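You operate a simulated robot arm through the tools that you are given. There is no shell and no other tool. Be economical: measure what you need, move in short steps, check, and stop when the job is done.

Carry out the task below with a simulated robot arm. There is one attempt and no reset: what you move stays moved.

JOB
Set the roll gap to the head card, then wind a test strand.
Fine: free the gap lever first, lock it again before winding; keep the lid shut and wind the feed knob fully.
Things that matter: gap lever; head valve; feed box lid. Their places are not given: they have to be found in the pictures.

Only the result counts: the job must be done as asked and must still hold three seconds after the hand-in. Knocking over, shifting, dropping, spilling or breaking anything else fails it. Lids that push on must go on centred and level and be pressed home; caps that screw on are set level and turned clockwise until they are tight.

ROBOT AND FRAMES
A 7-joint arm with a two-finger parallel gripper, fixed in place. Base frame: the origin is at the foot of the arm, x ahead of it, y to its left, z up. Lengths are in m, angles in rad, forces in N, time in s.
With the tool pointing down near the work surface it reaches from about 0.24 to 0.68 m from the base axis. Its first joint turns from -1.152 to 1.152 rad. Payload 2.4 kg.
The TCP is the grasp point between the finger pads, 0.03 m short of the fingertips. In the tool frame z runs along the fingers and y along their closing line. The gripper opens to 0.094 m. The fingers are 0.028 m wide and 0.01 m thick; the gripper's body (0.05 by 0.096 m) begins 0.055 m behind the TCP.
Orientation is that of the tool frame in the base frame, as [roll, pitch, yaw] about the fixed x, y, z axes, in that order (R = Rz(yaw) Ry(pitch) Rx(roll)). With the fingers straight down and closing along the base's y, the tool's x points along the base's -x, its y along +y and its z along -z.

CONTROLS
- The arm moves only by the tool arm_command. Its arguments are lists of equal length, an entry for each row: "travel": the shift along the base's x, y, z in m, a list of three; "delta_rot": the turn, a rotation vector about the base's x, y, z in rad, a list of three; "fingers": the opening, from 0 (shut) to 1 (fully open). In form: {"travel": [[tx, ty, tz], ...], "delta_rot": [[ax, ay, az], ...], "fingers": [fingers, ...]}. A call has 1 to 20 rows; each row shifts and turns the commanded pose from where the row before left it. A row lasts 0.2 s, in which the tool goes at most 0.05 m and 0.15 rad; a call with a longer step from one row to the next is refused whole, and so is a gripper value outside its range. Where a pose cannot be reached the arm comes as near as it can. A force on the tool above 60 N (or 10 N above the force at the start of the call, whichever is more), or a blocked arm, ends the call early, and 0.2 s more pass. Each finger travels about 0.153 m/s and halts on what it meets, pressing with about 27 N; the grip force reading is that of the motor and also rises with nothing between the fingers. The clock runs only during rows and for 0.2 s after the last one: add rows that do not move to give the fingers time. It gives the time, the measured TCP pose, the force on the tool (base axes), the opening and the grip force at its end, in the units of the frame above (readings bear some noise), and new pictures: "views" is both (left out), scene, wrist or none.
- Cameras (640 x 400 px; columns grow to the right, rows downward): "scene" is fixed at [0.0503, 0.4833, 1.4554]; the picture's right is [-0.62, -0.78, 0.00], its down [-0.36, 0.29, -0.89] and it looks along [0.70, -0.55, -0.46] (base axes); focal length 351 px, centre (320, 200). "wrist" rides on the gripper at [-0.037, 0, -0.058] in the tool frame; the picture's right is [0.00, -1.00, 0.00], its down [0.97, 0.00, -0.24] and it looks along [0.24, 0.00, 0.97] (tool axes); focal length 218 px, centre (320, 200).
- measure_at(camera, pixels): for up to 12 pixels [column, row] of the newest picture of that camera ("zoom" is the newest enlarged one), the place [x, y, z] in the base frame of the surface seen there, good to about 0.002 m. The clock stands still meanwhile.
- close_up(camera, box): a new picture of the part [left, top, right, bottom] of that camera's present view, enlarged. The clock stands still meanwhile.
- finish_job(): hands the job in; it is judged then, once.

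Go step by step. Measure first, check grasps and placings, and put right what went wrong. The budget is 80 turns and 120 pictures, counting those below and the enlarged ones. Unless the task says otherwise, let go and move clear before handing in, and close with one line.

The tools are called as name(argument=value, ...) on one line, values as JSON. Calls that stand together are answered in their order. arm_command: Moves the arm, as the interface text tells. Its arguments: {"type":"object","properties":{"travel":{"type":"array","items":{"type":"array","items":{"type":"number"}}},"delta_rot":{"type":"array","items":{"type":"array","items":{"type":"number"}}},"fingers":{"type":"array","items":{"type":"number"}},"views":{"type":"string","enum":["both","scene","wrist","none"]}},"required":["travel","delta_rot","fingers"]} The other tools are called the same way: measure_at (camera, pixels) gives the place of the surface under pixels of a picture; close_up (camera, box) takes an enlarged picture of a part of a camera's view; finish_job () hands the job in.

At the start:

```text
time_s: 0.0
position: [0.4146, 0.1033, 1.2589]
tool_rot: [3.139, 0.0, -3.141]
force: [0.0, -0.3, -1.0]
opening: 0.0939
gripper_force: 0.0
```

scene: 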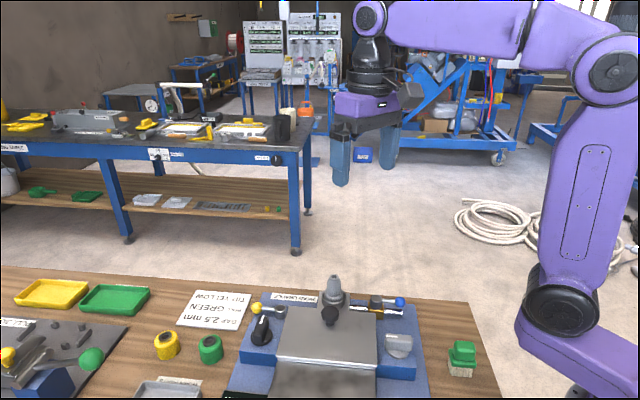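
wrist: 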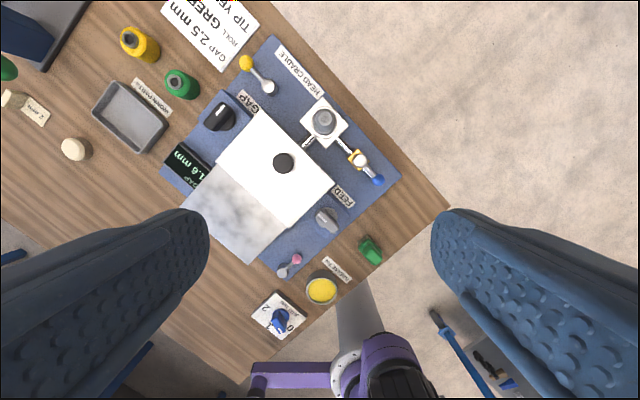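

The wrist view shows the machine with lid (285,165), GAP knob (220,115), display "1.6 mm" and the card at (210,30). I'll enlarge these to read them.

close_up(camera="wrist", box=[150, 0, 310, 100])

close_up(camera="wrist", box=[150, 40, 406, 200])

close_up(camera="wrist", box=[230, 180, 422, 300])

close_up(camera="scene", box=[160, 260, 384, 400])

close_up(camera="scene", box=[320, 280, 512, 400])

close_up(camera="wrist", box=[0, 0, 208, 260])

```text
4.00 times, centred on (230, 50) of wrist
```

zoom: 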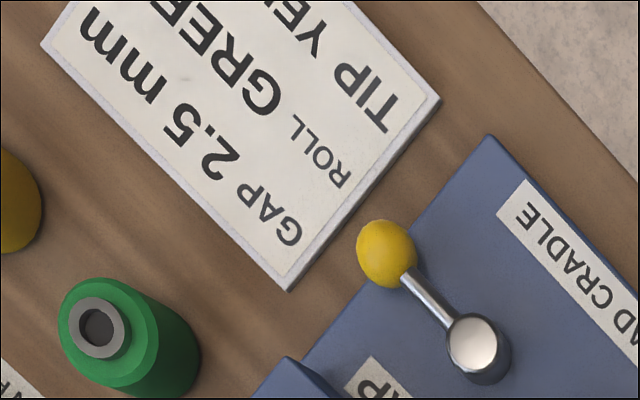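

```text
2.50 times, centred on (278, 120) of wrist
```

zoom: 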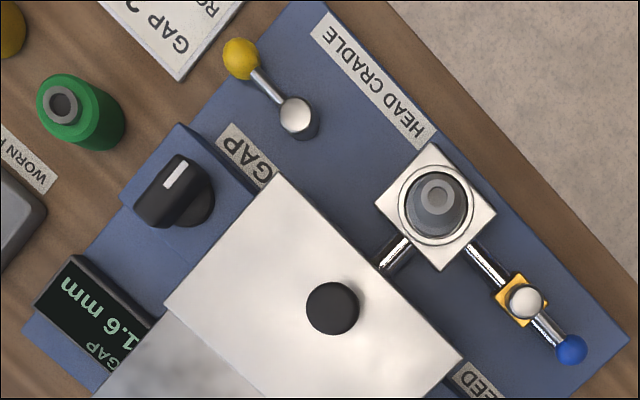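

```text
3.33 times, centred on (326, 240) of wrist
```

zoom: 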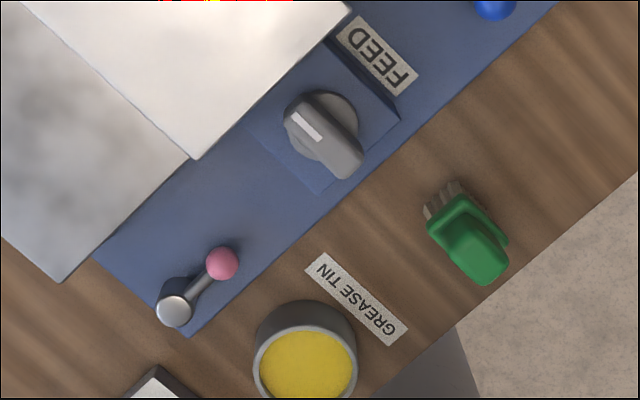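

```text
2.86 times, centred on (272, 330) of scene
```

zoom: 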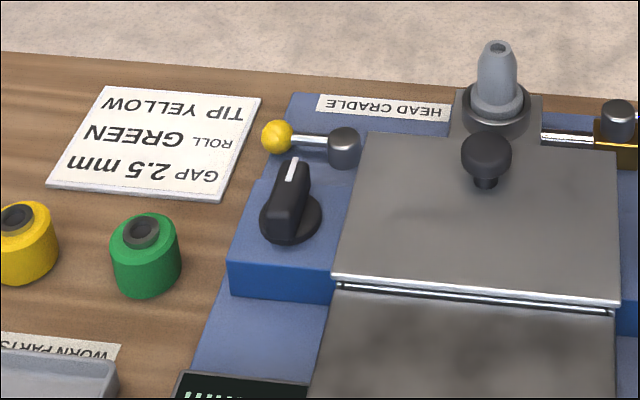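

```text
3.33 times, centred on (416, 340) of scene
```

zoom: 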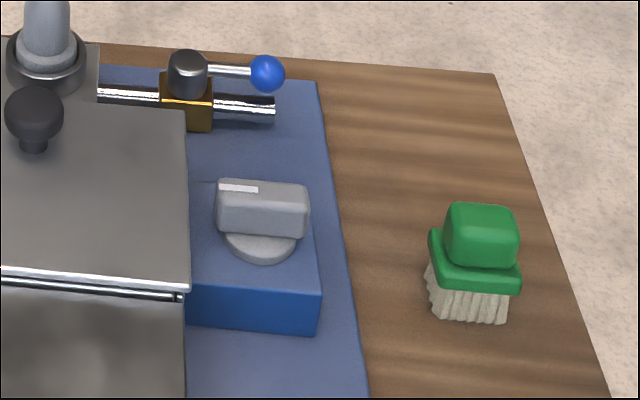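

```text
1.54 times, centred on (104, 130) of wrist
```

zoom: 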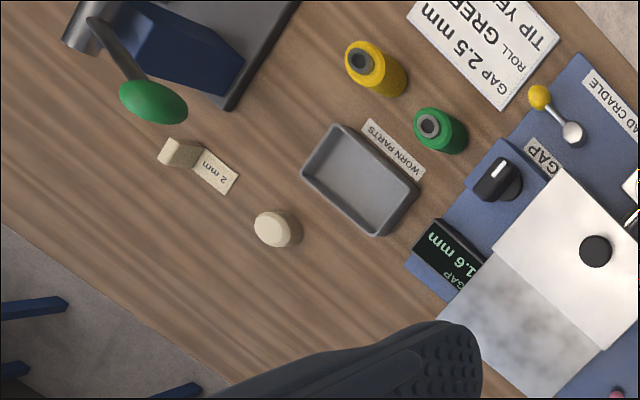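

The card says gap 2.5 mm, the display reads 1.6. The yellow lever is next to GAP, the blue handle lies along the pipe, and a pink lever stands front right. I'll measure these parts.

measure_at(camera="wrist", pixels=[[246, 63], [268, 86], [220, 115], [283, 163], [323, 122], [378, 180], [358, 159], [327, 220], [297, 258], [282, 272], [279, 318], [185, 165]])

close_up(camera="wrist", box=[230, 260, 358, 340])

measure_at(camera="scene", pixels=[[257, 308], [280, 309], [262, 320], [258, 340], [330, 313], [330, 323], [376, 300], [399, 302], [403, 338], [388, 337], [240, 350], [325, 340]])

```text
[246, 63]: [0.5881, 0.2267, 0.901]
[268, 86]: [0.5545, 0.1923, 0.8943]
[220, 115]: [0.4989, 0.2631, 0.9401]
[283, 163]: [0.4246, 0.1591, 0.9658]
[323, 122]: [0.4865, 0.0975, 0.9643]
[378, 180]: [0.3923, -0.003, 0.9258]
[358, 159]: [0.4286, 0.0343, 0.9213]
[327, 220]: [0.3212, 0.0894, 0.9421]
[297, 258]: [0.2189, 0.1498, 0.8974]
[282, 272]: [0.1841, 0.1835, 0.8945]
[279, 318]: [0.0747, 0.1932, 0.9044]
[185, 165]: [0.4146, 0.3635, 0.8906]
```

```text
5.00 times, centred on (294, 300) of wrist
```

zoom: 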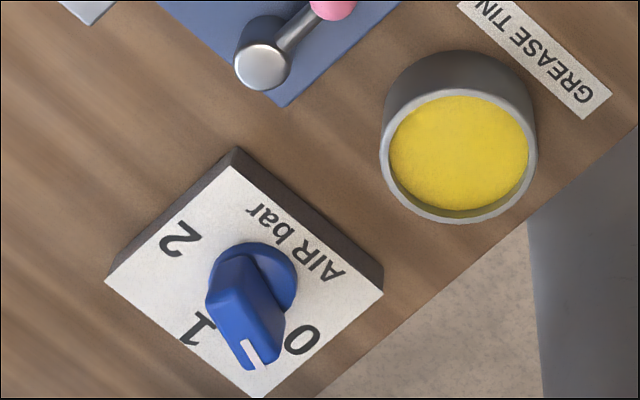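

```text
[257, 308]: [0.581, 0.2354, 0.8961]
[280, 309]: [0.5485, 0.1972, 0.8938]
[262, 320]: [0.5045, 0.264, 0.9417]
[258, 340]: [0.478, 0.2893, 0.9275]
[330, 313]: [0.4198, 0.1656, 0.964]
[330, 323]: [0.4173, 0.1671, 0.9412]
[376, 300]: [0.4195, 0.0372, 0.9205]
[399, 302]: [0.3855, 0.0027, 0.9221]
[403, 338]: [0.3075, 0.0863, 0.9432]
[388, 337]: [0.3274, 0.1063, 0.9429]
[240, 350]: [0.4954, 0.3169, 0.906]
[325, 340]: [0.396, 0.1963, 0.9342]
```

Knob and lever places found. I'll move in above the yellow lever, gap knob and display for a closer look.

arm_command(travel=[[0.02, 0.022, -0.034], [0.02, 0.022, -0.034], [0.02, 0.022, -0.034], [0.02, 0.022, -0.034], [0.02, 0.022, -0.034]], delta_rot=[[0, 0, 0], [0, 0, 0], [0, 0, 0], [0, 0, 0], [0, 0, 0]], fingers=[1, 1, 1, 1, 1], views="wrist")

```text
time_s: 1.2
position: [0.5152, 0.212, 1.0873]
tool_rot: [3.14, 0.003, -3.142]
force: [0.4, 0.5, 0.3]
opening: 0.094
gripper_force: 0.1
```

wrist: 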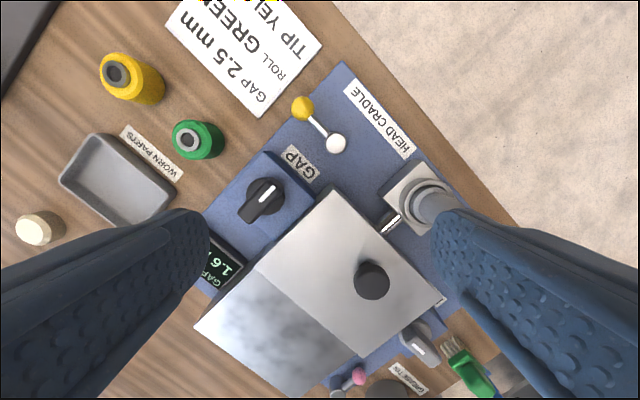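

close_up(camera="wrist", box=[190, 70, 382, 190])

close_up(camera="wrist", box=[180, 150, 340, 290])

measure_at(camera="wrist", pixels=[[302, 108], [336, 143], [320, 126], [275, 186], [252, 212], [264, 196], [343, 65], [225, 268], [285, 190], [310, 90], [250, 170], [300, 225]])

```text
3.33 times, centred on (286, 130) of wrist
```

zoom: 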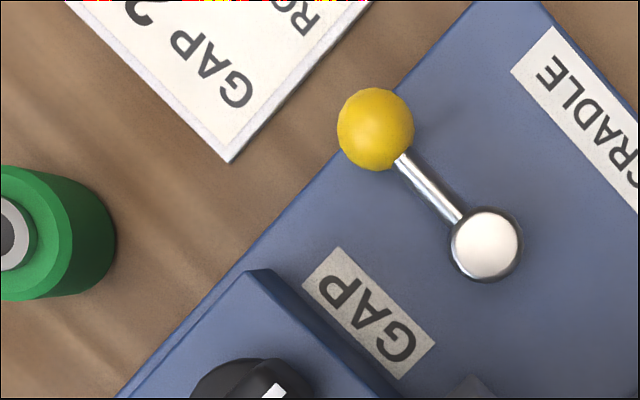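

```text
2.86 times, centred on (260, 220) of wrist
```

zoom: 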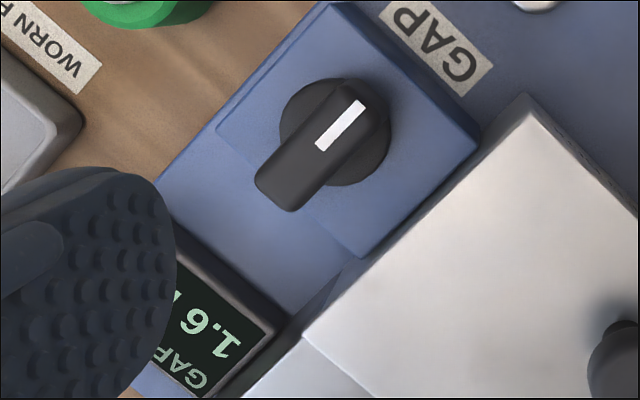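

```text
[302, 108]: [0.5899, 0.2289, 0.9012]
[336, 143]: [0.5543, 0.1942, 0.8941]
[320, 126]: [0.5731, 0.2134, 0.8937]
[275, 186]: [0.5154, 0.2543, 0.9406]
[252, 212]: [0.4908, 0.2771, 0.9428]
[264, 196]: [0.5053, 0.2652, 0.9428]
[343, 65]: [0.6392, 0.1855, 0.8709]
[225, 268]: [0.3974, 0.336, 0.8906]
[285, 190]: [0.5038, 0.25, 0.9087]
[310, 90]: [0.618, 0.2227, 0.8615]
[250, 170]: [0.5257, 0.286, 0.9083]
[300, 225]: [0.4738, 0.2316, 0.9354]
```

Yellow lever lies toward the gap card side with no lock marks visible. I'll look at the pink lever and right side too before touching anything.

arm_command(travel=[[-0.04, -0.015, 0.01], [-0.04, -0.015, 0.01], [-0.04, -0.015, 0.01], [-0.04, -0.015, 0.01], [-0.04, -0.015, 0.01]], delta_rot=[[0, 0, 0], [0, 0, 0], [0, 0, 0], [0, 0, 0], [0, 0, 0]], fingers=[1, 1, 1, 1, 1], views="wrist")

close_up(camera="wrist", box=[220, 100, 460, 320])

```text
time_s: 2.4
position: [0.3153, 0.1372, 1.1382]
tool_rot: [-3.141, 0.001, -3.141]
force: [0.8, -0.7, 0.0]
opening: 0.094
gripper_force: 0.0
```

wrist: 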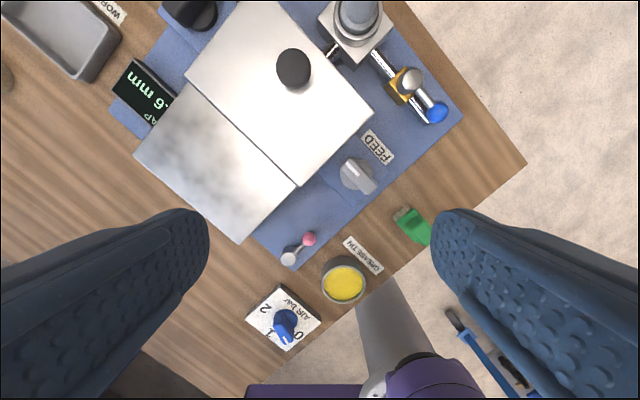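

```text
1.82 times, centred on (340, 210) of wrist
```

zoom: 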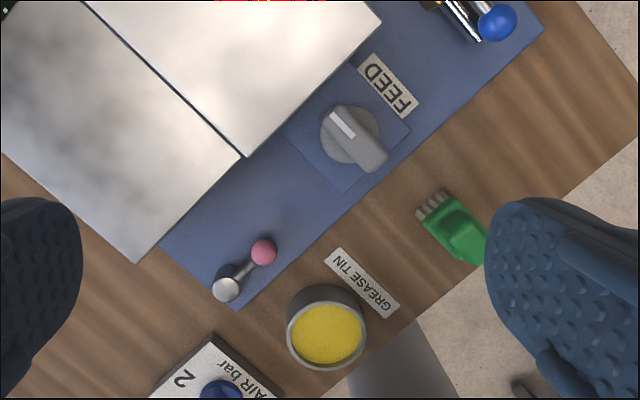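

The pink lever and valve handle (blue, along the pipe = open) look independent of the gap. I'll measure the plate height near the yellow lever for the grasp and set the tool square to the machine.

measure_at(camera="scene", pixels=[[265, 298], [267, 303], [290, 298], [262, 297], [253, 307], [258, 307], [248, 312], [272, 309], [233, 340], [150, 350], [399, 298], [470, 320]])

measure_at(camera="wrist", pixels=[[355, 170], [370, 186], [362, 180], [345, 190], [440, 113], [410, 77], [426, 95], [310, 239], [290, 258], [370, 170], [285, 210], [300, 70]])

arm_command(travel=[[0.045, 0.015, 0], [0.045, 0.015, 0], [0.045, 0.015, -0.01], [0.045, 0.015, -0.01], [0.045, 0.015, -0.01], [0.04, 0.012, -0.02], [0, 0, 0]], delta_rot=[[0, 0, 0.13], [0, 0, 0.13], [0, 0, 0.13], [0, 0, 0.13], [0, 0, 0.13], [0, 0, 0.135], [0, 0, 0]], fingers=[0.5, 0.5, 0.5, 0.5, 0.5, 0.5, 0.5], views="wrist")

```text
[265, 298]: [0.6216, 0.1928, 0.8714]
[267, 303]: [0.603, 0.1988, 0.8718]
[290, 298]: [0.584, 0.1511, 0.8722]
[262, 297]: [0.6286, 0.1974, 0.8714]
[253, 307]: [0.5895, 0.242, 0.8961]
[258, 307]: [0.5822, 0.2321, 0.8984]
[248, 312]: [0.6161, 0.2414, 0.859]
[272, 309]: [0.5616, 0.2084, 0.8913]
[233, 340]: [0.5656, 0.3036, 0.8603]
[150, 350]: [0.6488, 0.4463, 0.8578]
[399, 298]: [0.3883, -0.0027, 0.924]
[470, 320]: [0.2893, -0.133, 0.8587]
```

```text
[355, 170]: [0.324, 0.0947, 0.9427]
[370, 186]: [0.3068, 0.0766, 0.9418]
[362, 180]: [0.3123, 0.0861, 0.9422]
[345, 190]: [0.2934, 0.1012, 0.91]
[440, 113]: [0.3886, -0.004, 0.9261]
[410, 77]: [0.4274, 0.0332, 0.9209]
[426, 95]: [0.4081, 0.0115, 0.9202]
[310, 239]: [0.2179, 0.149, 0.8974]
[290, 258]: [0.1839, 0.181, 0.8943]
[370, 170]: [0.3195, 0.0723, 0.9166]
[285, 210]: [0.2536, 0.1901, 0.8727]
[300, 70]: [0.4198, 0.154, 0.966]
```

```text
time_s: 4.0
position: [0.5809, 0.2262, 1.0888]
tool_rot: [-3.141, 0.0, -2.354]
force: [0.0, 0.1, 0.1]
opening: 0.0469
gripper_force: 0.1
```

wrist: 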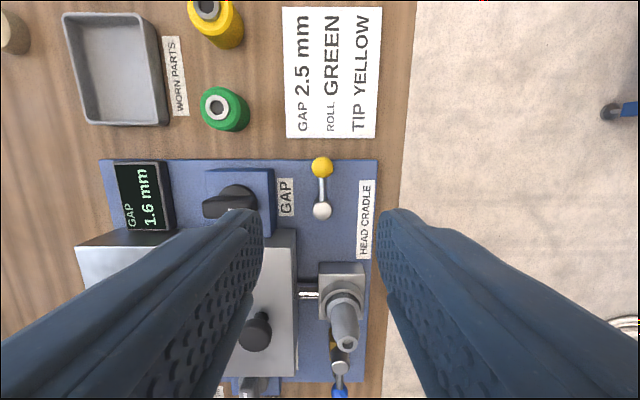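

Aligned: the lever lies vertical in the view under the fingers. Lowering to straddle the yellow ball at (0.588, 0.228), tips just above the plate (z 0.872).

arm_command(travel=[[0.007, 0.002, -0.04], [0, 0, -0.04], [0, 0, -0.04], [0, 0, -0.03], [0, 0, -0.029], [0, 0, 0]], delta_rot=[[0, 0, 0], [0, 0, 0], [0, 0, 0], [0, 0, 0], [0, 0, 0], [0, 0, 0]], fingers=[0.5, 0.5, 0.5, 0.5, 0.5, 0.5])

```text
time_s: 5.4
position: [0.5877, 0.2268, 0.9088]
tool_rot: [-3.141, 0.001, -2.355]
force: [0.1, 0.6, 0.5]
opening: 0.0469
gripper_force: 0.1
```

scene: 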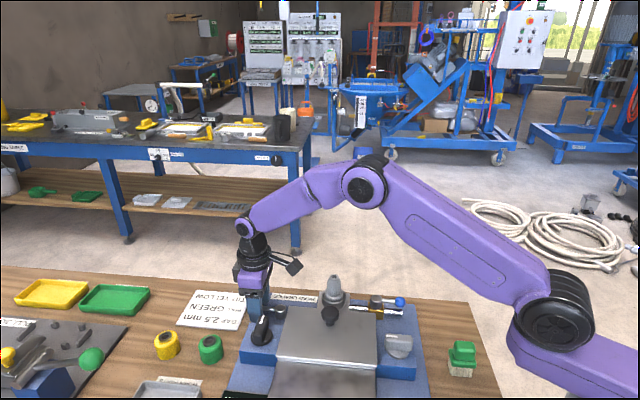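
wrist: 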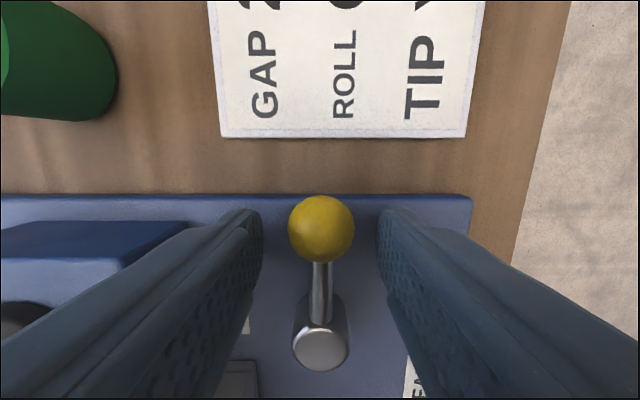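

The ball sits between the fingers. Closing, then trying a small clockwise swing.

arm_command(travel=[[0, 0, 0], [0, 0, 0], [0.0034, -0.0035, 0], [0.0031, -0.0038, 0], [0, 0, 0]], delta_rot=[[0, 0, 0], [0, 0, 0], [0, 0, -0.1], [0, 0, -0.1], [0, 0, 0]], fingers=[0, 0, 0, 0, 0], views="wrist")

```text
time_s: 6.6
position: [0.5929, 0.2201, 0.9089]
tool_rot: [3.139, -0.001, -2.559]
force: [-1.1, 0.1, -6.2]
opening: 0.0253
gripper_force: 44.8
```

wrist: 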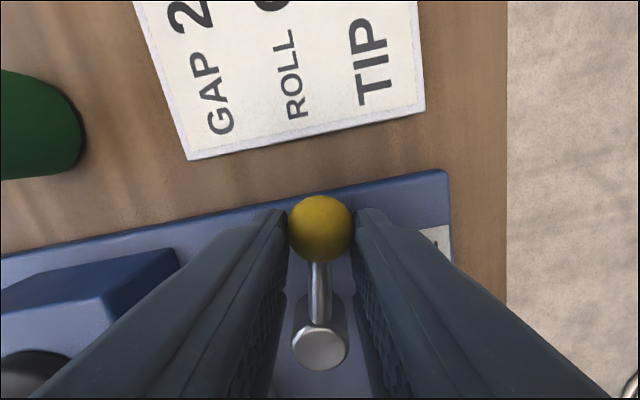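

The lever turns freely clockwise with the ball gripped (opening 0.025). Continuing the arc.

arm_command(travel=[[0.0036, -0.0059, 0], [0.0027, -0.0063, 0], [0.0018, -0.0066, 0], [0.0009, -0.0068, 0], [-0.0001, -0.0068, 0], [0, 0, 0]], delta_rot=[[0, 0, -0.14], [0, 0, -0.14], [0, 0, -0.14], [0, 0, -0.14], [0, 0, -0.14], [0, 0, 0]], fingers=[0, 0, 0, 0, 0, 0], views="wrist")

```text
time_s: 8.0
position: [0.6009, 0.1885, 0.9093]
tool_rot: [-3.14, -0.005, 3.028]
force: [-19.6, 5.6, -3.7]
opening: 0.0252
gripper_force: 45.2
```

wrist: 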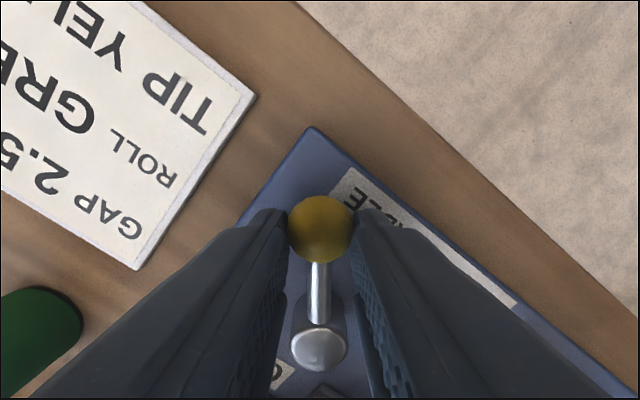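

Lever followed through ~50°; x-force of 20 N is radial, so I'll correct slightly inward and continue.

arm_command(travel=[[-0.003, -0.0066, 0], [-0.0019, -0.0064, 0], [-0.0028, -0.006, 0], [-0.0036, -0.0056, 0], [-0.0033, -0.004, 0], [0, 0, 0]], delta_rot=[[0, 0, -0.14], [0, 0, -0.14], [0, 0, -0.14], [0, 0, -0.14], [0, 0, -0.11], [0, 0, 0]], fingers=[0, 0, 0, 0, 0, 0], views="wrist")

```text
time_s: 8.8
position: [0.598, 0.1836, 0.9101]
tool_rot: [3.116, 0.017, 2.623]
force: [11.2, 7.8, -13.4]
opening: 0.0254
gripper_force: 45.0
stopped in row 4: the force on the tool passed its limit (the readings are from after the stop); the commanded pose is now the measured one
```

wrist: 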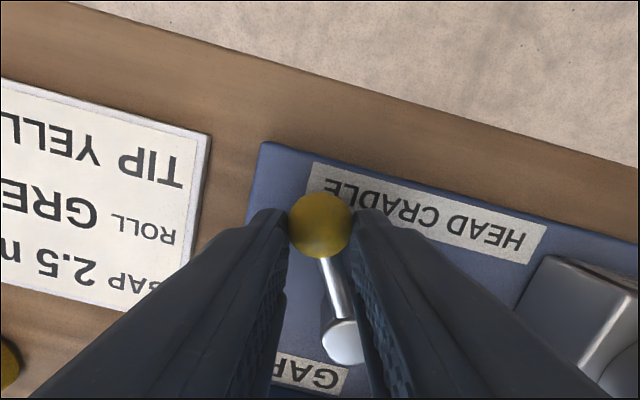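

The lever hit its stop after about 60° (ball at 0.598, 0.184). Releasing and rising to see it; then I'll test the gap knob.

arm_command(travel=[[0, 0, 0], [0, 0, 0], [0, 0, 0.04], [0, 0, 0.04], [-0.01, 0.01, 0.04], [-0.01, 0.01, 0.03]], delta_rot=[[0, 0, 0], [0, 0, 0], [0, 0, 0.1], [0, 0, 0.14], [0, 0, 0.14], [0, 0, 0.14]], fingers=[0.6, 0.6, 0.6, 0.6, 0.6, 0.6], views="wrist")

measure_at(camera="scene", pixels=[[262, 320]])

```text
time_s: 10.2
position: [0.5782, 0.202, 1.062]
tool_rot: [3.119, 0.012, -3.14]
force: [-0.4, -0.3, 0.1]
opening: 0.0564
gripper_force: 0.0
```

wrist: 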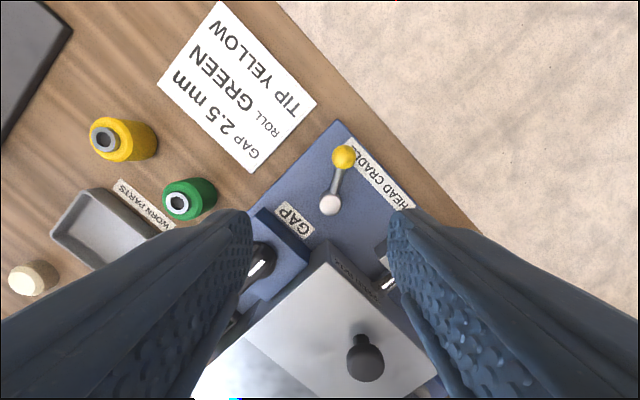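

```text
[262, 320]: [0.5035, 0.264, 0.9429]
```

Lever now rests at its other stop. Next the gap knob: I'll measure its blade in the scene view, which now shows it.

close_up(camera="scene", box=[220, 280, 348, 360])

```text
5.00 times, centred on (284, 320) of scene
```

zoom: 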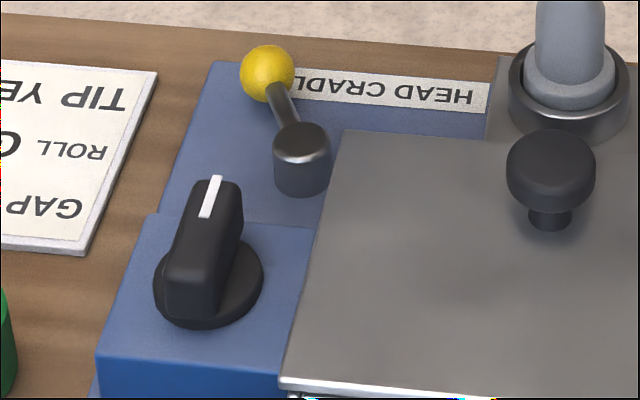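

measure_at(camera="zoom", pixels=[[205, 225], [215, 182], [190, 268], [168, 272], [210, 275], [180, 220], [238, 192], [253, 280], [175, 320], [135, 320], [325, 200], [285, 380]])

```text
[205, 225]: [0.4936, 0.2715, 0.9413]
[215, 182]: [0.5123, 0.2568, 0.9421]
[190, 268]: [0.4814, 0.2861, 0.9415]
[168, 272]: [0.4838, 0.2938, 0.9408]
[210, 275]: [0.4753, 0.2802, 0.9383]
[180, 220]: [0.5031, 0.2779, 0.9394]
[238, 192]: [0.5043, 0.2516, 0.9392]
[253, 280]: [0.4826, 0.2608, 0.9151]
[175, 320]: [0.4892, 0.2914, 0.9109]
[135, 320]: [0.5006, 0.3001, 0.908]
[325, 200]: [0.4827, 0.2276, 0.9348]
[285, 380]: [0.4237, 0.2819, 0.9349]
```

Knob blade centre ≈ (0.4975, 0.271), top z 0.942. Moving above it with the fingers turned to close across the blade.

arm_command(travel=[[-0.015, 0.013, 0], [-0.015, 0.013, 0], [-0.015, 0.013, 0], [-0.015, 0.013, -0.02], [-0.011, 0.009, -0.02], [-0.0097, 0.008, -0.02], [0, 0, 0]], delta_rot=[[-0.022, 0.012, -0.131], [0, 0, -0.131], [0, 0, -0.131], [0, 0, -0.131], [0, 0, -0.131], [0, 0, -0.131], [0, 0, 0]], fingers=[0.4, 0.4, 0.4, 0.4, 0.4, 0.4, 0.4], views="wrist")

```text
time_s: 11.8
position: [0.4972, 0.2708, 1.0011]
tool_rot: [3.141, 0.003, 2.352]
force: [0.8, -0.1, 0.8]
opening: 0.0379
gripper_force: 0.0
```

wrist: 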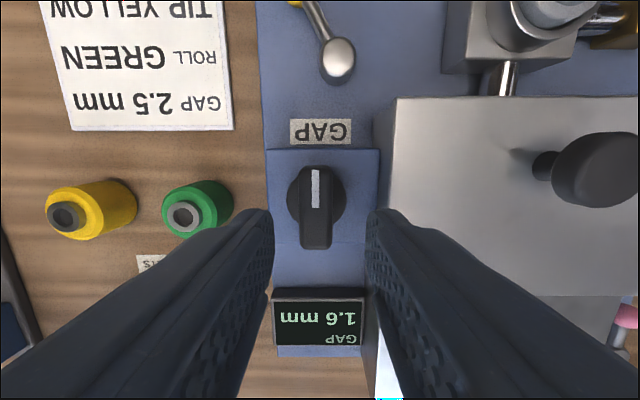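

The view confirms alignment (knob at column 317, display readable at (320,322)); shift 3 mm toward the pointer, lower and grip.

arm_command(travel=[[0.002, -0.002, -0.025], [0, 0, -0.026], [0, 0, 0], [0, 0, 0], [0, 0, 0]], delta_rot=[[0, 0, 0], [0, 0, 0], [0, 0, 0], [0, 0, 0], [0, 0, 0]], fingers=[0.4, 0.4, 0.4, 0, 0], views="wrist")

```text
time_s: 13.1
position: [0.4994, 0.2703, 0.9515]
tool_rot: [3.138, 0.004, 2.356]
force: [17.3, 12.5, -9.3]
opening: 0.0197
gripper_force: 45.0
```

wrist: 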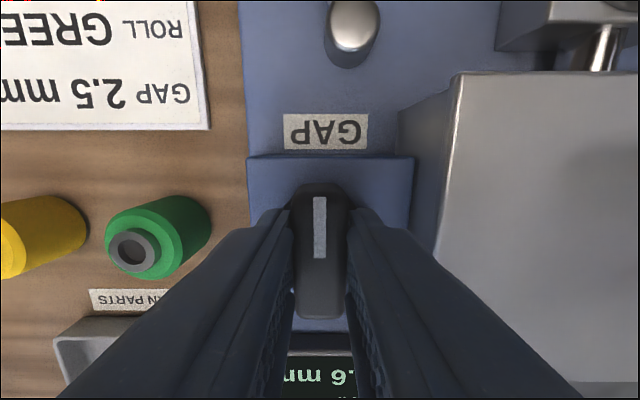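

Gripped (opening 0.0197). Centring 1 mm and trying a small clockwise turn, watching the display.

arm_command(travel=[[0.001, 0.001, 0], [0, 0, 0], [0, 0, 0], [0, 0, 0]], delta_rot=[[0, 0, 0], [0, 0, -0.1], [0, 0, -0.1], [0, 0, 0]], fingers=[0, 0, 0, 0], views="wrist")

close_up(camera="wrist", box=[240, 340, 400, 400])

```text
time_s: 14.1
position: [0.4989, 0.2692, 0.9522]
tool_rot: [3.14, 0.001, 2.154]
force: [4.1, 6.1, 15.4]
opening: 0.0198
gripper_force: 44.8
```

wrist: 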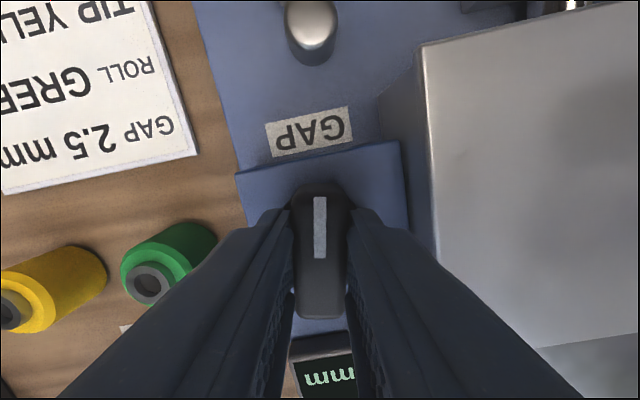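

```text
4.00 times, centred on (320, 370) of wrist
```

zoom: 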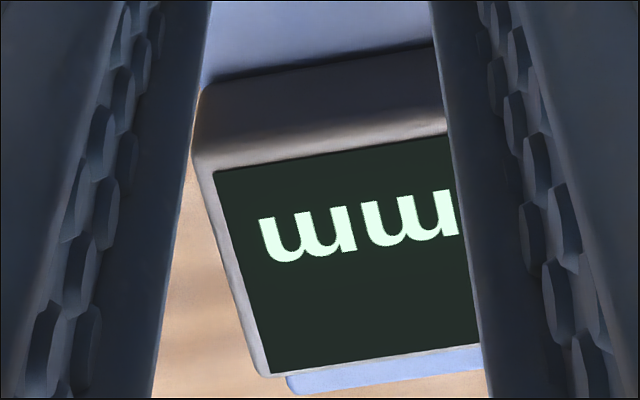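

The knob turned 0.2 rad with little force, so the lever is free. Letting go and lifting to read the display.

arm_command(travel=[[0, 0, 0], [0, 0, 0.025], [0, 0, 0.025], [0, 0, 0]], delta_rot=[[0, 0, 0], [0, 0, 0], [0, 0, 0], [0, 0, 0]], fingers=[0.4, 0.4, 0.4, 0.4], views="wrist")

close_up(camera="wrist", box=[260, 150, 420, 350])

```text
time_s: 15.1
position: [0.4989, 0.2705, 1.0005]
tool_rot: [3.141, 0.001, 2.156]
force: [-0.5, -0.5, 0.4]
opening: 0.0375
gripper_force: 0.0
```

wrist: 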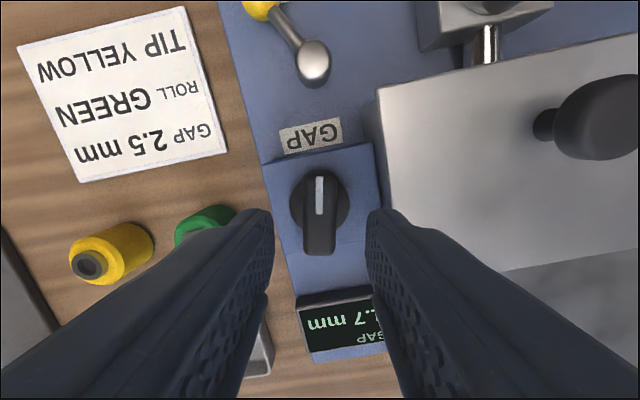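

```text
2.00 times, centred on (340, 250) of wrist
```

zoom: 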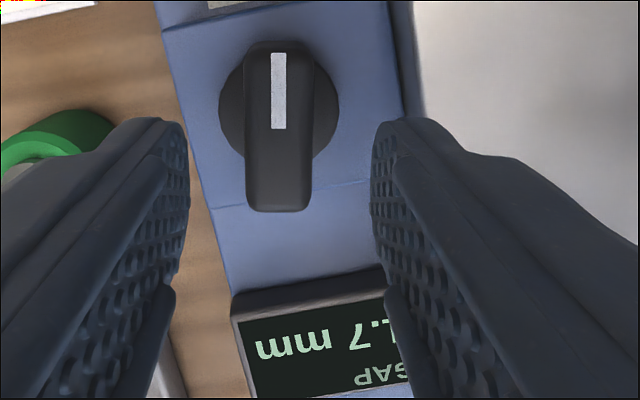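

Reads 1.7 mm after 0.2 rad, so clockwise increases it. Regrip and turn 0.8 rad more, then lift and read.

arm_command(travel=[[0.0005, 0, -0.025], [0, 0, -0.025], [0, 0, 0], [0, 0, 0], [0, 0, 0], [0, 0, 0], [0, 0, 0], [0, 0, 0], [0, 0, 0], [0, 0, 0], [0, 0, 0], [0, 0, 0], [0, 0, 0], [0, 0, 0.025], [0, 0, 0.025], [0, 0, 0]], delta_rot=[[0, 0, 0], [0, 0, 0], [0, 0, 0], [0, 0, 0], [0, 0, -0.1], [0, 0, -0.1], [0, 0, -0.1], [0, 0, -0.1], [0, 0, -0.1], [0, 0, -0.1], [0, 0, -0.1], [0, 0, -0.1], [0, 0, 0], [0, 0, 0], [0, 0, 0], [0, 0, 0]], fingers=[0.4, 0.4, 0, 0, 0, 0, 0, 0, 0, 0, 0, 0, 0.4, 0.4, 0.4, 0.4], views="wrist")

close_up(camera="scene", box=[190, 330, 310, 400])

```text
time_s: 18.4
position: [0.5006, 0.2689, 1.0008]
tool_rot: [3.141, 0.002, 1.353]
force: [-0.6, 0.3, 0.3]
opening: 0.0374
gripper_force: 0.1
```

wrist: 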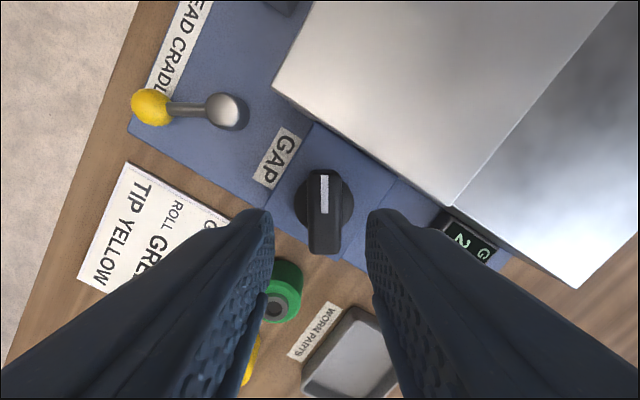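

```text
5.33 times, centred on (250, 365) of scene
```

zoom: 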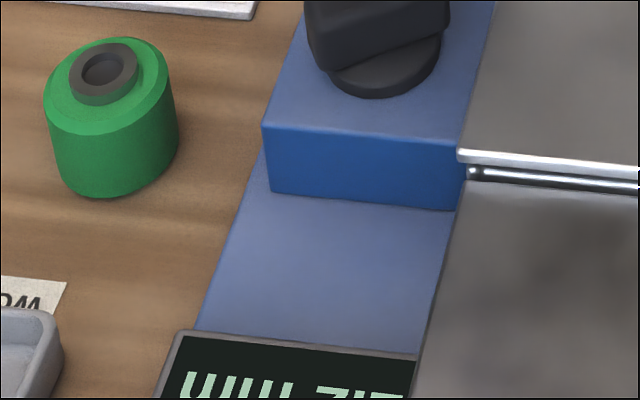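

Knob turned on; the display at (475,240) is partly hidden by the right finger. Shutting the fingers in the air to uncover it.

arm_command(travel=[[0, 0, 0.03], [0, 0, 0], [0, 0, 0]], delta_rot=[[0, 0, 0], [0, 0, 0], [0, 0, 0]], fingers=[0, 0, 0], views="none")

close_up(camera="wrist", box=[240, 130, 560, 330])

```text
time_s: 19.2
position: [0.5003, 0.2704, 1.0301]
tool_rot: [-3.139, 0.002, 1.354]
force: [-1.3, -0.3, -0.6]
opening: 0.0
gripper_force: 27.0
```

```text
2.00 times, centred on (400, 230) of wrist
```

zoom: 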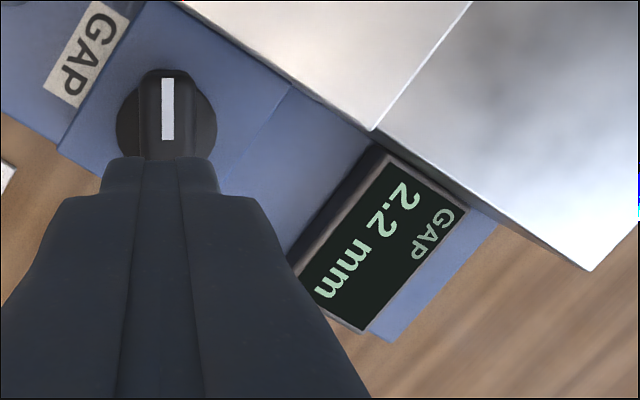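

Display: 2.2 mm after 1.0 rad (~0.6 mm/rad). Regrip and turn 0.48 rad further.

arm_command(travel=[[0, 0, 0], [0, -0.0005, -0.03], [0, 0, -0.025], [0, 0, -0.025], [0, 0, 0], [0, 0, 0], [0, 0, 0], [0, 0, 0], [0, 0, 0], [0, 0, 0], [0, 0, 0], [0, 0, 0], [0, 0, 0], [0, 0, 0.025], [0, 0, 0.025], [0, 0, 0.03], [0, 0, 0], [0, 0, 0]], delta_rot=[[0, 0, 0], [0, 0, 0], [0, 0, 0], [0, 0, 0], [0, 0, 0], [0, 0, 0], [0, 0, -0.12], [0, 0, -0.12], [0, 0, -0.12], [0, 0, -0.12], [0, 0, 0], [0, 0, 0], [0, 0, 0], [0, 0, 0], [0, 0, 0], [0, 0, 0], [0, 0, 0], [0, 0, 0]], fingers=[0.4, 0.4, 0.4, 0.4, 0, 0, 0, 0, 0, 0, 0, 0.4, 0.4, 0.4, 0.4, 0, 0, 0], views="none")

close_up(camera="wrist", box=[240, 130, 560, 330])

```text
time_s: 23.1
position: [0.501, 0.268, 1.0307]
tool_rot: [-3.14, 0.002, 0.874]
force: [-0.1, -0.8, -0.3]
opening: 0.0
gripper_force: 27.0
```

```text
2.00 times, centred on (400, 230) of wrist
```

zoom: 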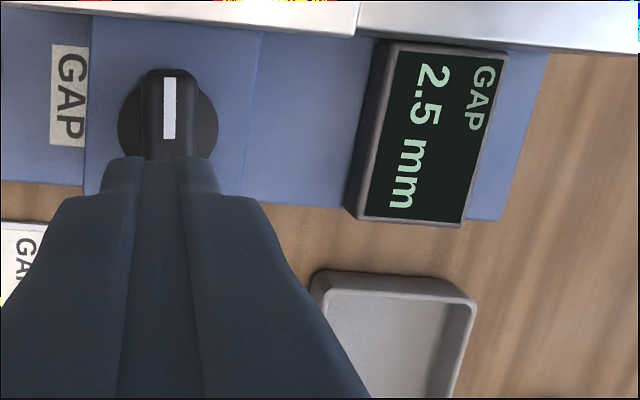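

Display reads 2.5 mm. Now back to the yellow lever to lock it: rotating the tool and moving above its ball.

arm_command(travel=[[0.007, -0.006, 0.02], [0.007, -0.006, 0.02], [0.007, -0.006, 0], [0.007, -0.006, 0], [0.007, -0.006, 0], [0.007, -0.006, 0], [0.007, -0.006, 0], [0.007, -0.006, 0], [0.007, -0.006, 0], [0.007, -0.006, 0], [0.007, -0.006, 0], [0.007, -0.006, 0], [0.007, -0.006, 0], [0.006, -0.006, 0], [0, 0, 0]], delta_rot=[[0, 0, 0.148], [0, 0, 0.148], [0, 0, 0.148], [0, 0, 0.148], [0, 0, 0.148], [0, 0, 0.148], [0, 0, 0.148], [0, 0, 0.148], [0, 0, 0.148], [0, 0, 0.148], [0, 0, 0.148], [0, 0, 0.148], [0, 0, 0.148], [0, 0, 0.146], [0, 0, 0]], fingers=[0, 0, 0, 0, 0, 0, 0, 0.6, 0.6, 0.6, 0.6, 0.6, 0.6, 0.6, 0.6], views="wrist")

measure_at(camera="wrist", pixels=[[320, 170], [320, 200]])

```text
time_s: 26.2
position: [0.5972, 0.1847, 1.0698]
tool_rot: [-3.142, 0.002, 2.947]
force: [-0.3, -0.1, 0.0]
opening: 0.0565
gripper_force: 0.1
```

wrist: 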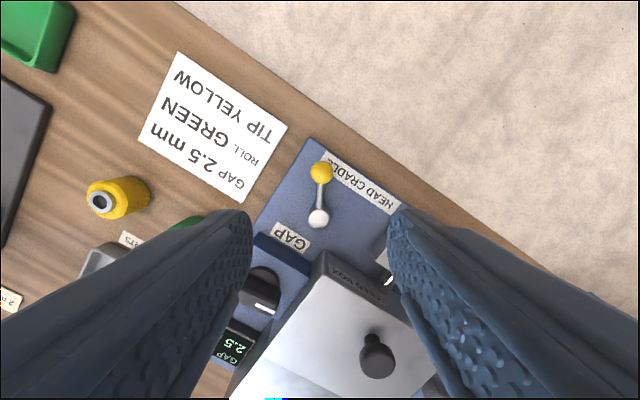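

```text
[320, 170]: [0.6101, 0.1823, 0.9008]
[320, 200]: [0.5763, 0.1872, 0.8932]
```

Ball seen at (320,172), lever in line with the tool. Lowering, gripping and swinging it back counter-clockwise to its original stop.

arm_command(travel=[[0.003, -0.001, -0.04], [0, 0, -0.04], [0, 0, -0.04], [0, 0, -0.041], [0, 0, 0], [0, 0, 0], [0, 0, 0], [0.0007, 0.0066, 0], [-0.0001, 0.0065, 0], [-0.001, 0.0065, 0], [-0.002, 0.0063, 0], [-0.0028, 0.0059, 0], [-0.0036, 0.0055, 0], [-0.0037, 0.0043, 0], [-0.0023, 0.0023, 0], [0, 0, 0]], delta_rot=[[0, 0, 0], [0, 0, 0], [0, 0, 0], [0, 0, 0], [0, 0, 0], [0, 0, 0], [0, 0, 0], [0, 0, 0.14], [0, 0, 0.14], [0, 0, 0.14], [0, 0, 0.14], [0, 0, 0.14], [0, 0, 0.14], [0, 0, 0.12], [0, 0, 0.05], [0, 0, 0]], fingers=[0.6, 0.6, 0.6, 0.6, 0.6, 0, 0, 0, 0, 0, 0, 0, 0, 0, 0, 0], views="wrist")

```text
time_s: 29.6
position: [0.5858, 0.2281, 0.9089]
tool_rot: [-3.141, 0.001, -2.332]
force: [15.2, -2.8, -24.8]
opening: 0.0253
gripper_force: 45.2
```

wrist: 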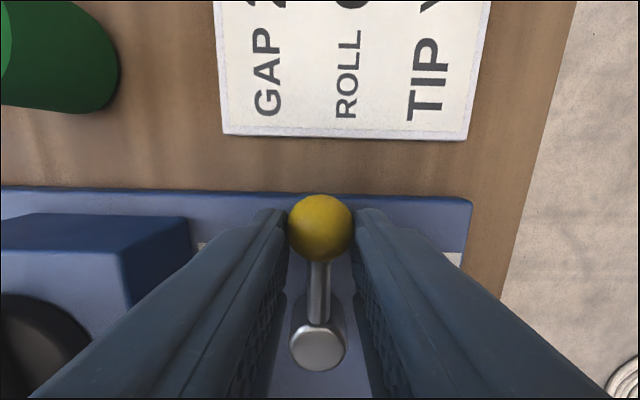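

The lever is back at its starting angle. A small extra push will confirm the stop.

arm_command(travel=[[-0.002, 0.002, 0], [-0.002, 0.002, 0], [0, 0, 0]], delta_rot=[[0, 0, 0.05], [0, 0, 0.05], [0, 0, 0]], fingers=[0, 0, 0], views="wrist")

```text
time_s: 30.4
position: [0.5843, 0.226, 0.9091]
tool_rot: [-3.135, 0.002, -2.234]
force: [32.5, -16.1, -21.7]
opening: 0.0252
gripper_force: 44.4
```

wrist: 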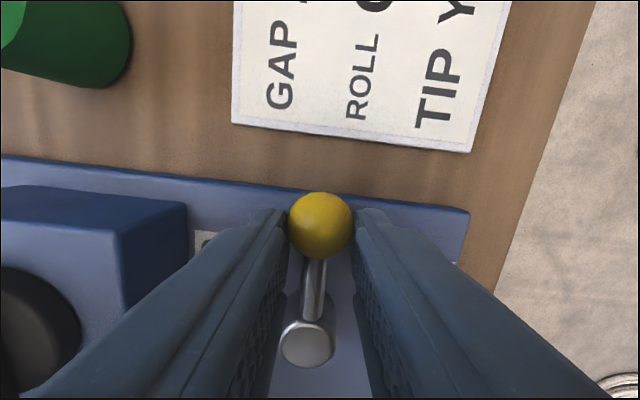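

Stop confirmed: the lever angle in the view changed while the ball stayed put. Releasing, rising, and moving over toward the feed knob.

arm_command(travel=[[0, 0, 0], [0, 0, 0], [0, 0, 0.04], [0, 0, 0.045], [0, 0, 0.045], [-0.02, -0.01, 0.035], [-0.039, -0.02, 0], [-0.039, -0.02, 0], [-0.039, -0.02, 0], [-0.039, -0.02, 0], [-0.039, -0.02, 0], [-0.039, -0.02, 0], [-0.018, -0.01, 0], [0, 0, 0]], delta_rot=[[0, 0, 0], [0, 0, 0], [0, 0, 0], [0, 0, 0], [0, 0, 0], [0, 0, -0.05], [0, 0, -0.06], [0, 0, 0], [0, 0, 0], [0, 0, 0], [0, 0, 0], [0, 0, 0], [0, 0, 0], [0, 0, 0]], fingers=[0.6, 0.6, 0.6, 0.6, 0.6, 0.6, 0.6, 0.6, 0.6, 0.6, 0.6, 0.6, 0.6, 0.6])

close_up(camera="scene", box=[180, 270, 388, 400])

```text
time_s: 33.5
position: [0.3095, 0.0936, 1.0734]
tool_rot: [3.141, 0.003, -2.339]
force: [0.1, 0.1, -0.5]
opening: 0.0563
gripper_force: 0.0
```

scene: 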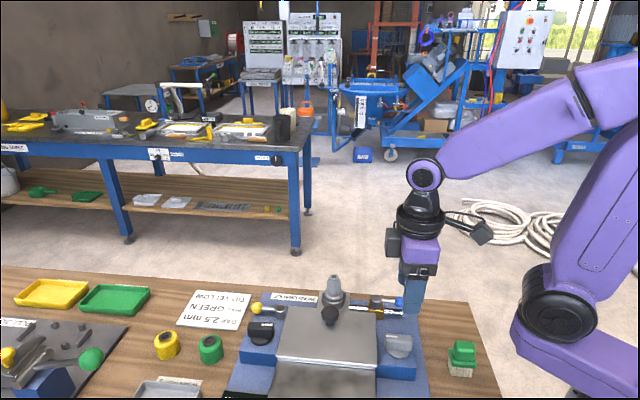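
wrist: 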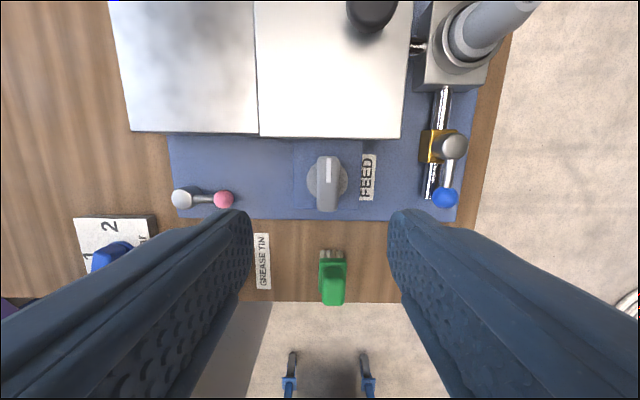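

```text
3.08 times, centred on (284, 335) of scene
```

zoom: 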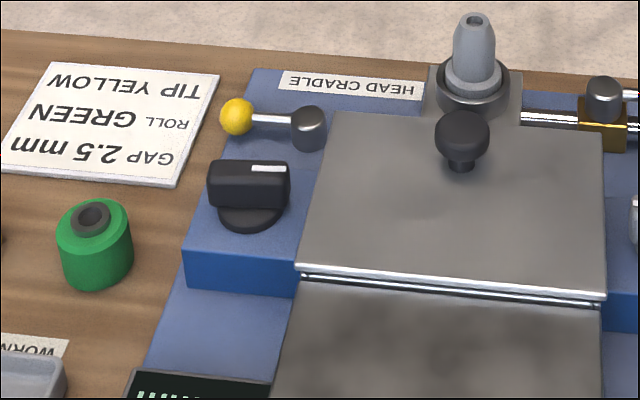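

Gap lever is locked, lid shut, and the valve handle lies in line with its pipe. The feed knob is at (327,182); measuring its edges for the grip.

measure_at(camera="wrist", pixels=[[327, 160], [327, 205], [318, 182], [337, 182], [310, 182], [346, 182], [327, 182], [326, 145], [300, 195], [330, 130]])

close_up(camera="wrist", box=[260, 120, 388, 230])

```text
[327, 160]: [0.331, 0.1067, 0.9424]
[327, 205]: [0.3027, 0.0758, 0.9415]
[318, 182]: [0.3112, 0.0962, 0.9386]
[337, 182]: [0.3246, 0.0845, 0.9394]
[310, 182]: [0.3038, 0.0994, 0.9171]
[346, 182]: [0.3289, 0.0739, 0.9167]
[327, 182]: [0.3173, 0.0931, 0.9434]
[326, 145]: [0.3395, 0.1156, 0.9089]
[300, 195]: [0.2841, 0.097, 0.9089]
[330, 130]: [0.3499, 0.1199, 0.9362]
```

```text
3.64 times, centred on (324, 175) of wrist
```

zoom: 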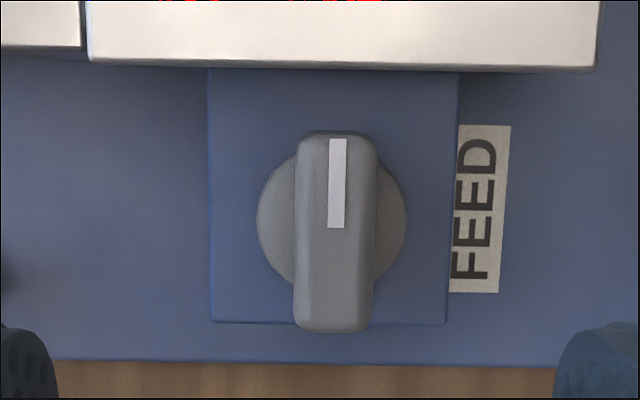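

Knob centre (0.3172, 0.0916). Lowering, gripping, and trying clockwise.

arm_command(travel=[[0.0077, -0.002, -0.04], [0, 0, -0.04], [0, 0, -0.041], [0, 0, 0], [0, 0, 0], [0, 0, 0], [0, 0, 0], [0, 0, 0], [0, 0, 0], [0, 0, 0]], delta_rot=[[0, 0, 0], [0, 0, 0], [0, 0, 0], [0, 0, 0], [0, 0, 0], [0, 0, 0], [0, 0, -0.1], [0, 0, -0.1], [0, 0, -0.1], [0, 0, 0]], fingers=[0.4, 0.4, 0.4, 0.4, 0, 0, 0, 0, 0, 0])

```text
time_s: 35.6
position: [0.3172, 0.0888, 0.953]
tool_rot: [-3.14, -0.003, -2.64]
force: [5.1, -4.2, -35.1]
opening: 0.0198
gripper_force: 45.0
```

scene: 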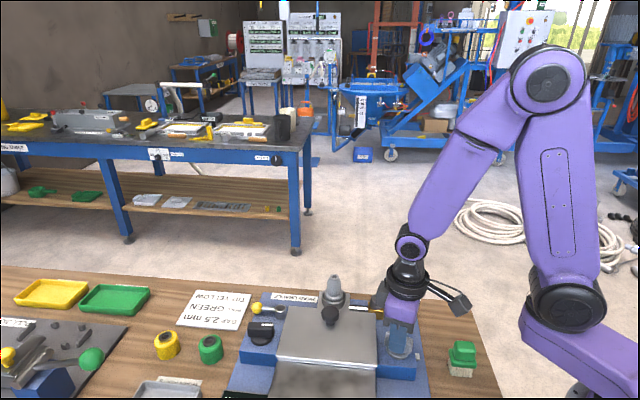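
wrist: 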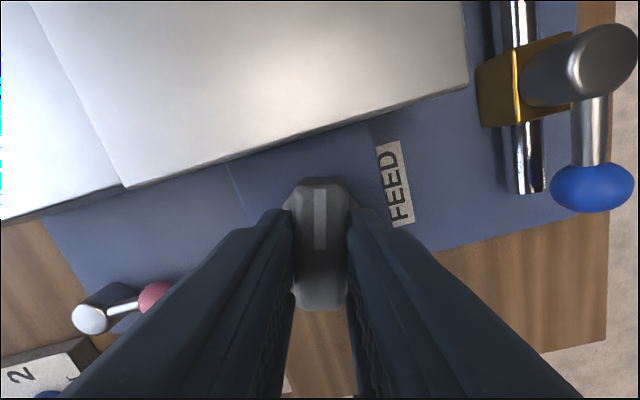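

The feed knob turns clockwise. Continuing to wind.

arm_command(travel=[[0, 0, 0], [0, 0, 0], [0, 0, 0], [0, 0, 0], [0, 0, 0], [0, 0, 0], [0, 0, 0], [0, 0, 0], [0, 0, 0], [0, 0, 0], [0, 0, 0], [0, 0, 0]], delta_rot=[[0, 0, -0.12], [0, 0, -0.12], [0, 0, -0.12], [0, 0, -0.12], [0, 0, -0.12], [0, 0, -0.12], [0, 0, -0.12], [0, 0, -0.12], [0, 0, -0.12], [0, 0, -0.12], [0, 0, -0.12], [0, 0, 0]], fingers=[0, 0, 0, 0, 0, 0, 0, 0, 0, 0, 0, 0], views="wrist")

```text
time_s: 38.2
position: [0.317, 0.0894, 0.9538]
tool_rot: [-3.139, 0.001, 2.321]
force: [-11.9, -8.3, -1.7]
opening: 0.0195
gripper_force: 44.5
```

wrist: 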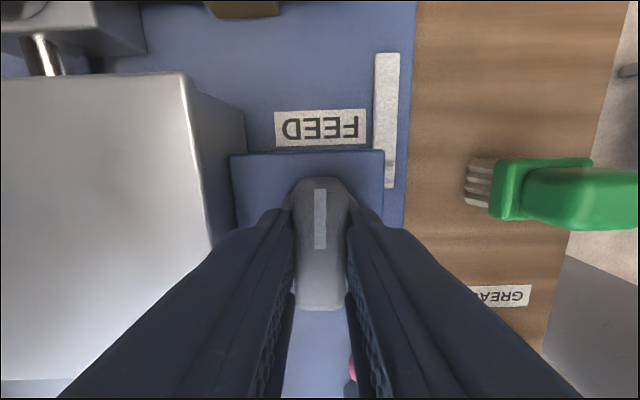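

A white strand is appearing at (385,120), growing as I wind. Continuing clockwise.

arm_command(travel=[[0, 0, 0], [0, 0, 0], [0, 0, 0], [0, 0, 0], [0, 0, 0], [0, 0, 0], [0, 0, 0], [0, 0, 0], [0, 0, 0], [0, 0, 0], [0, 0, 0], [0, 0, 0], [0, 0, 0]], delta_rot=[[0, 0, -0.12], [0, 0, -0.12], [0, 0, -0.12], [0, 0, -0.12], [0, 0, -0.12], [0, 0, -0.12], [0, 0, -0.12], [0, 0, -0.12], [0, 0, -0.12], [0, 0, -0.12], [0, 0, -0.12], [0, 0, -0.12], [0, 0, 0]], fingers=[0, 0, 0, 0, 0, 0, 0, 0, 0, 0, 0, 0, 0], views="wrist")

```text
time_s: 41.0
position: [0.3153, 0.0905, 0.9524]
tool_rot: [3.141, 0.005, 0.879]
force: [-14.8, -10.0, -2.2]
opening: 0.0198
gripper_force: 45.1
```

wrist: 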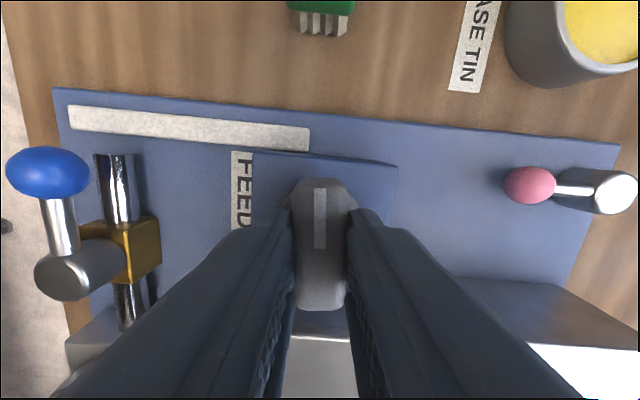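

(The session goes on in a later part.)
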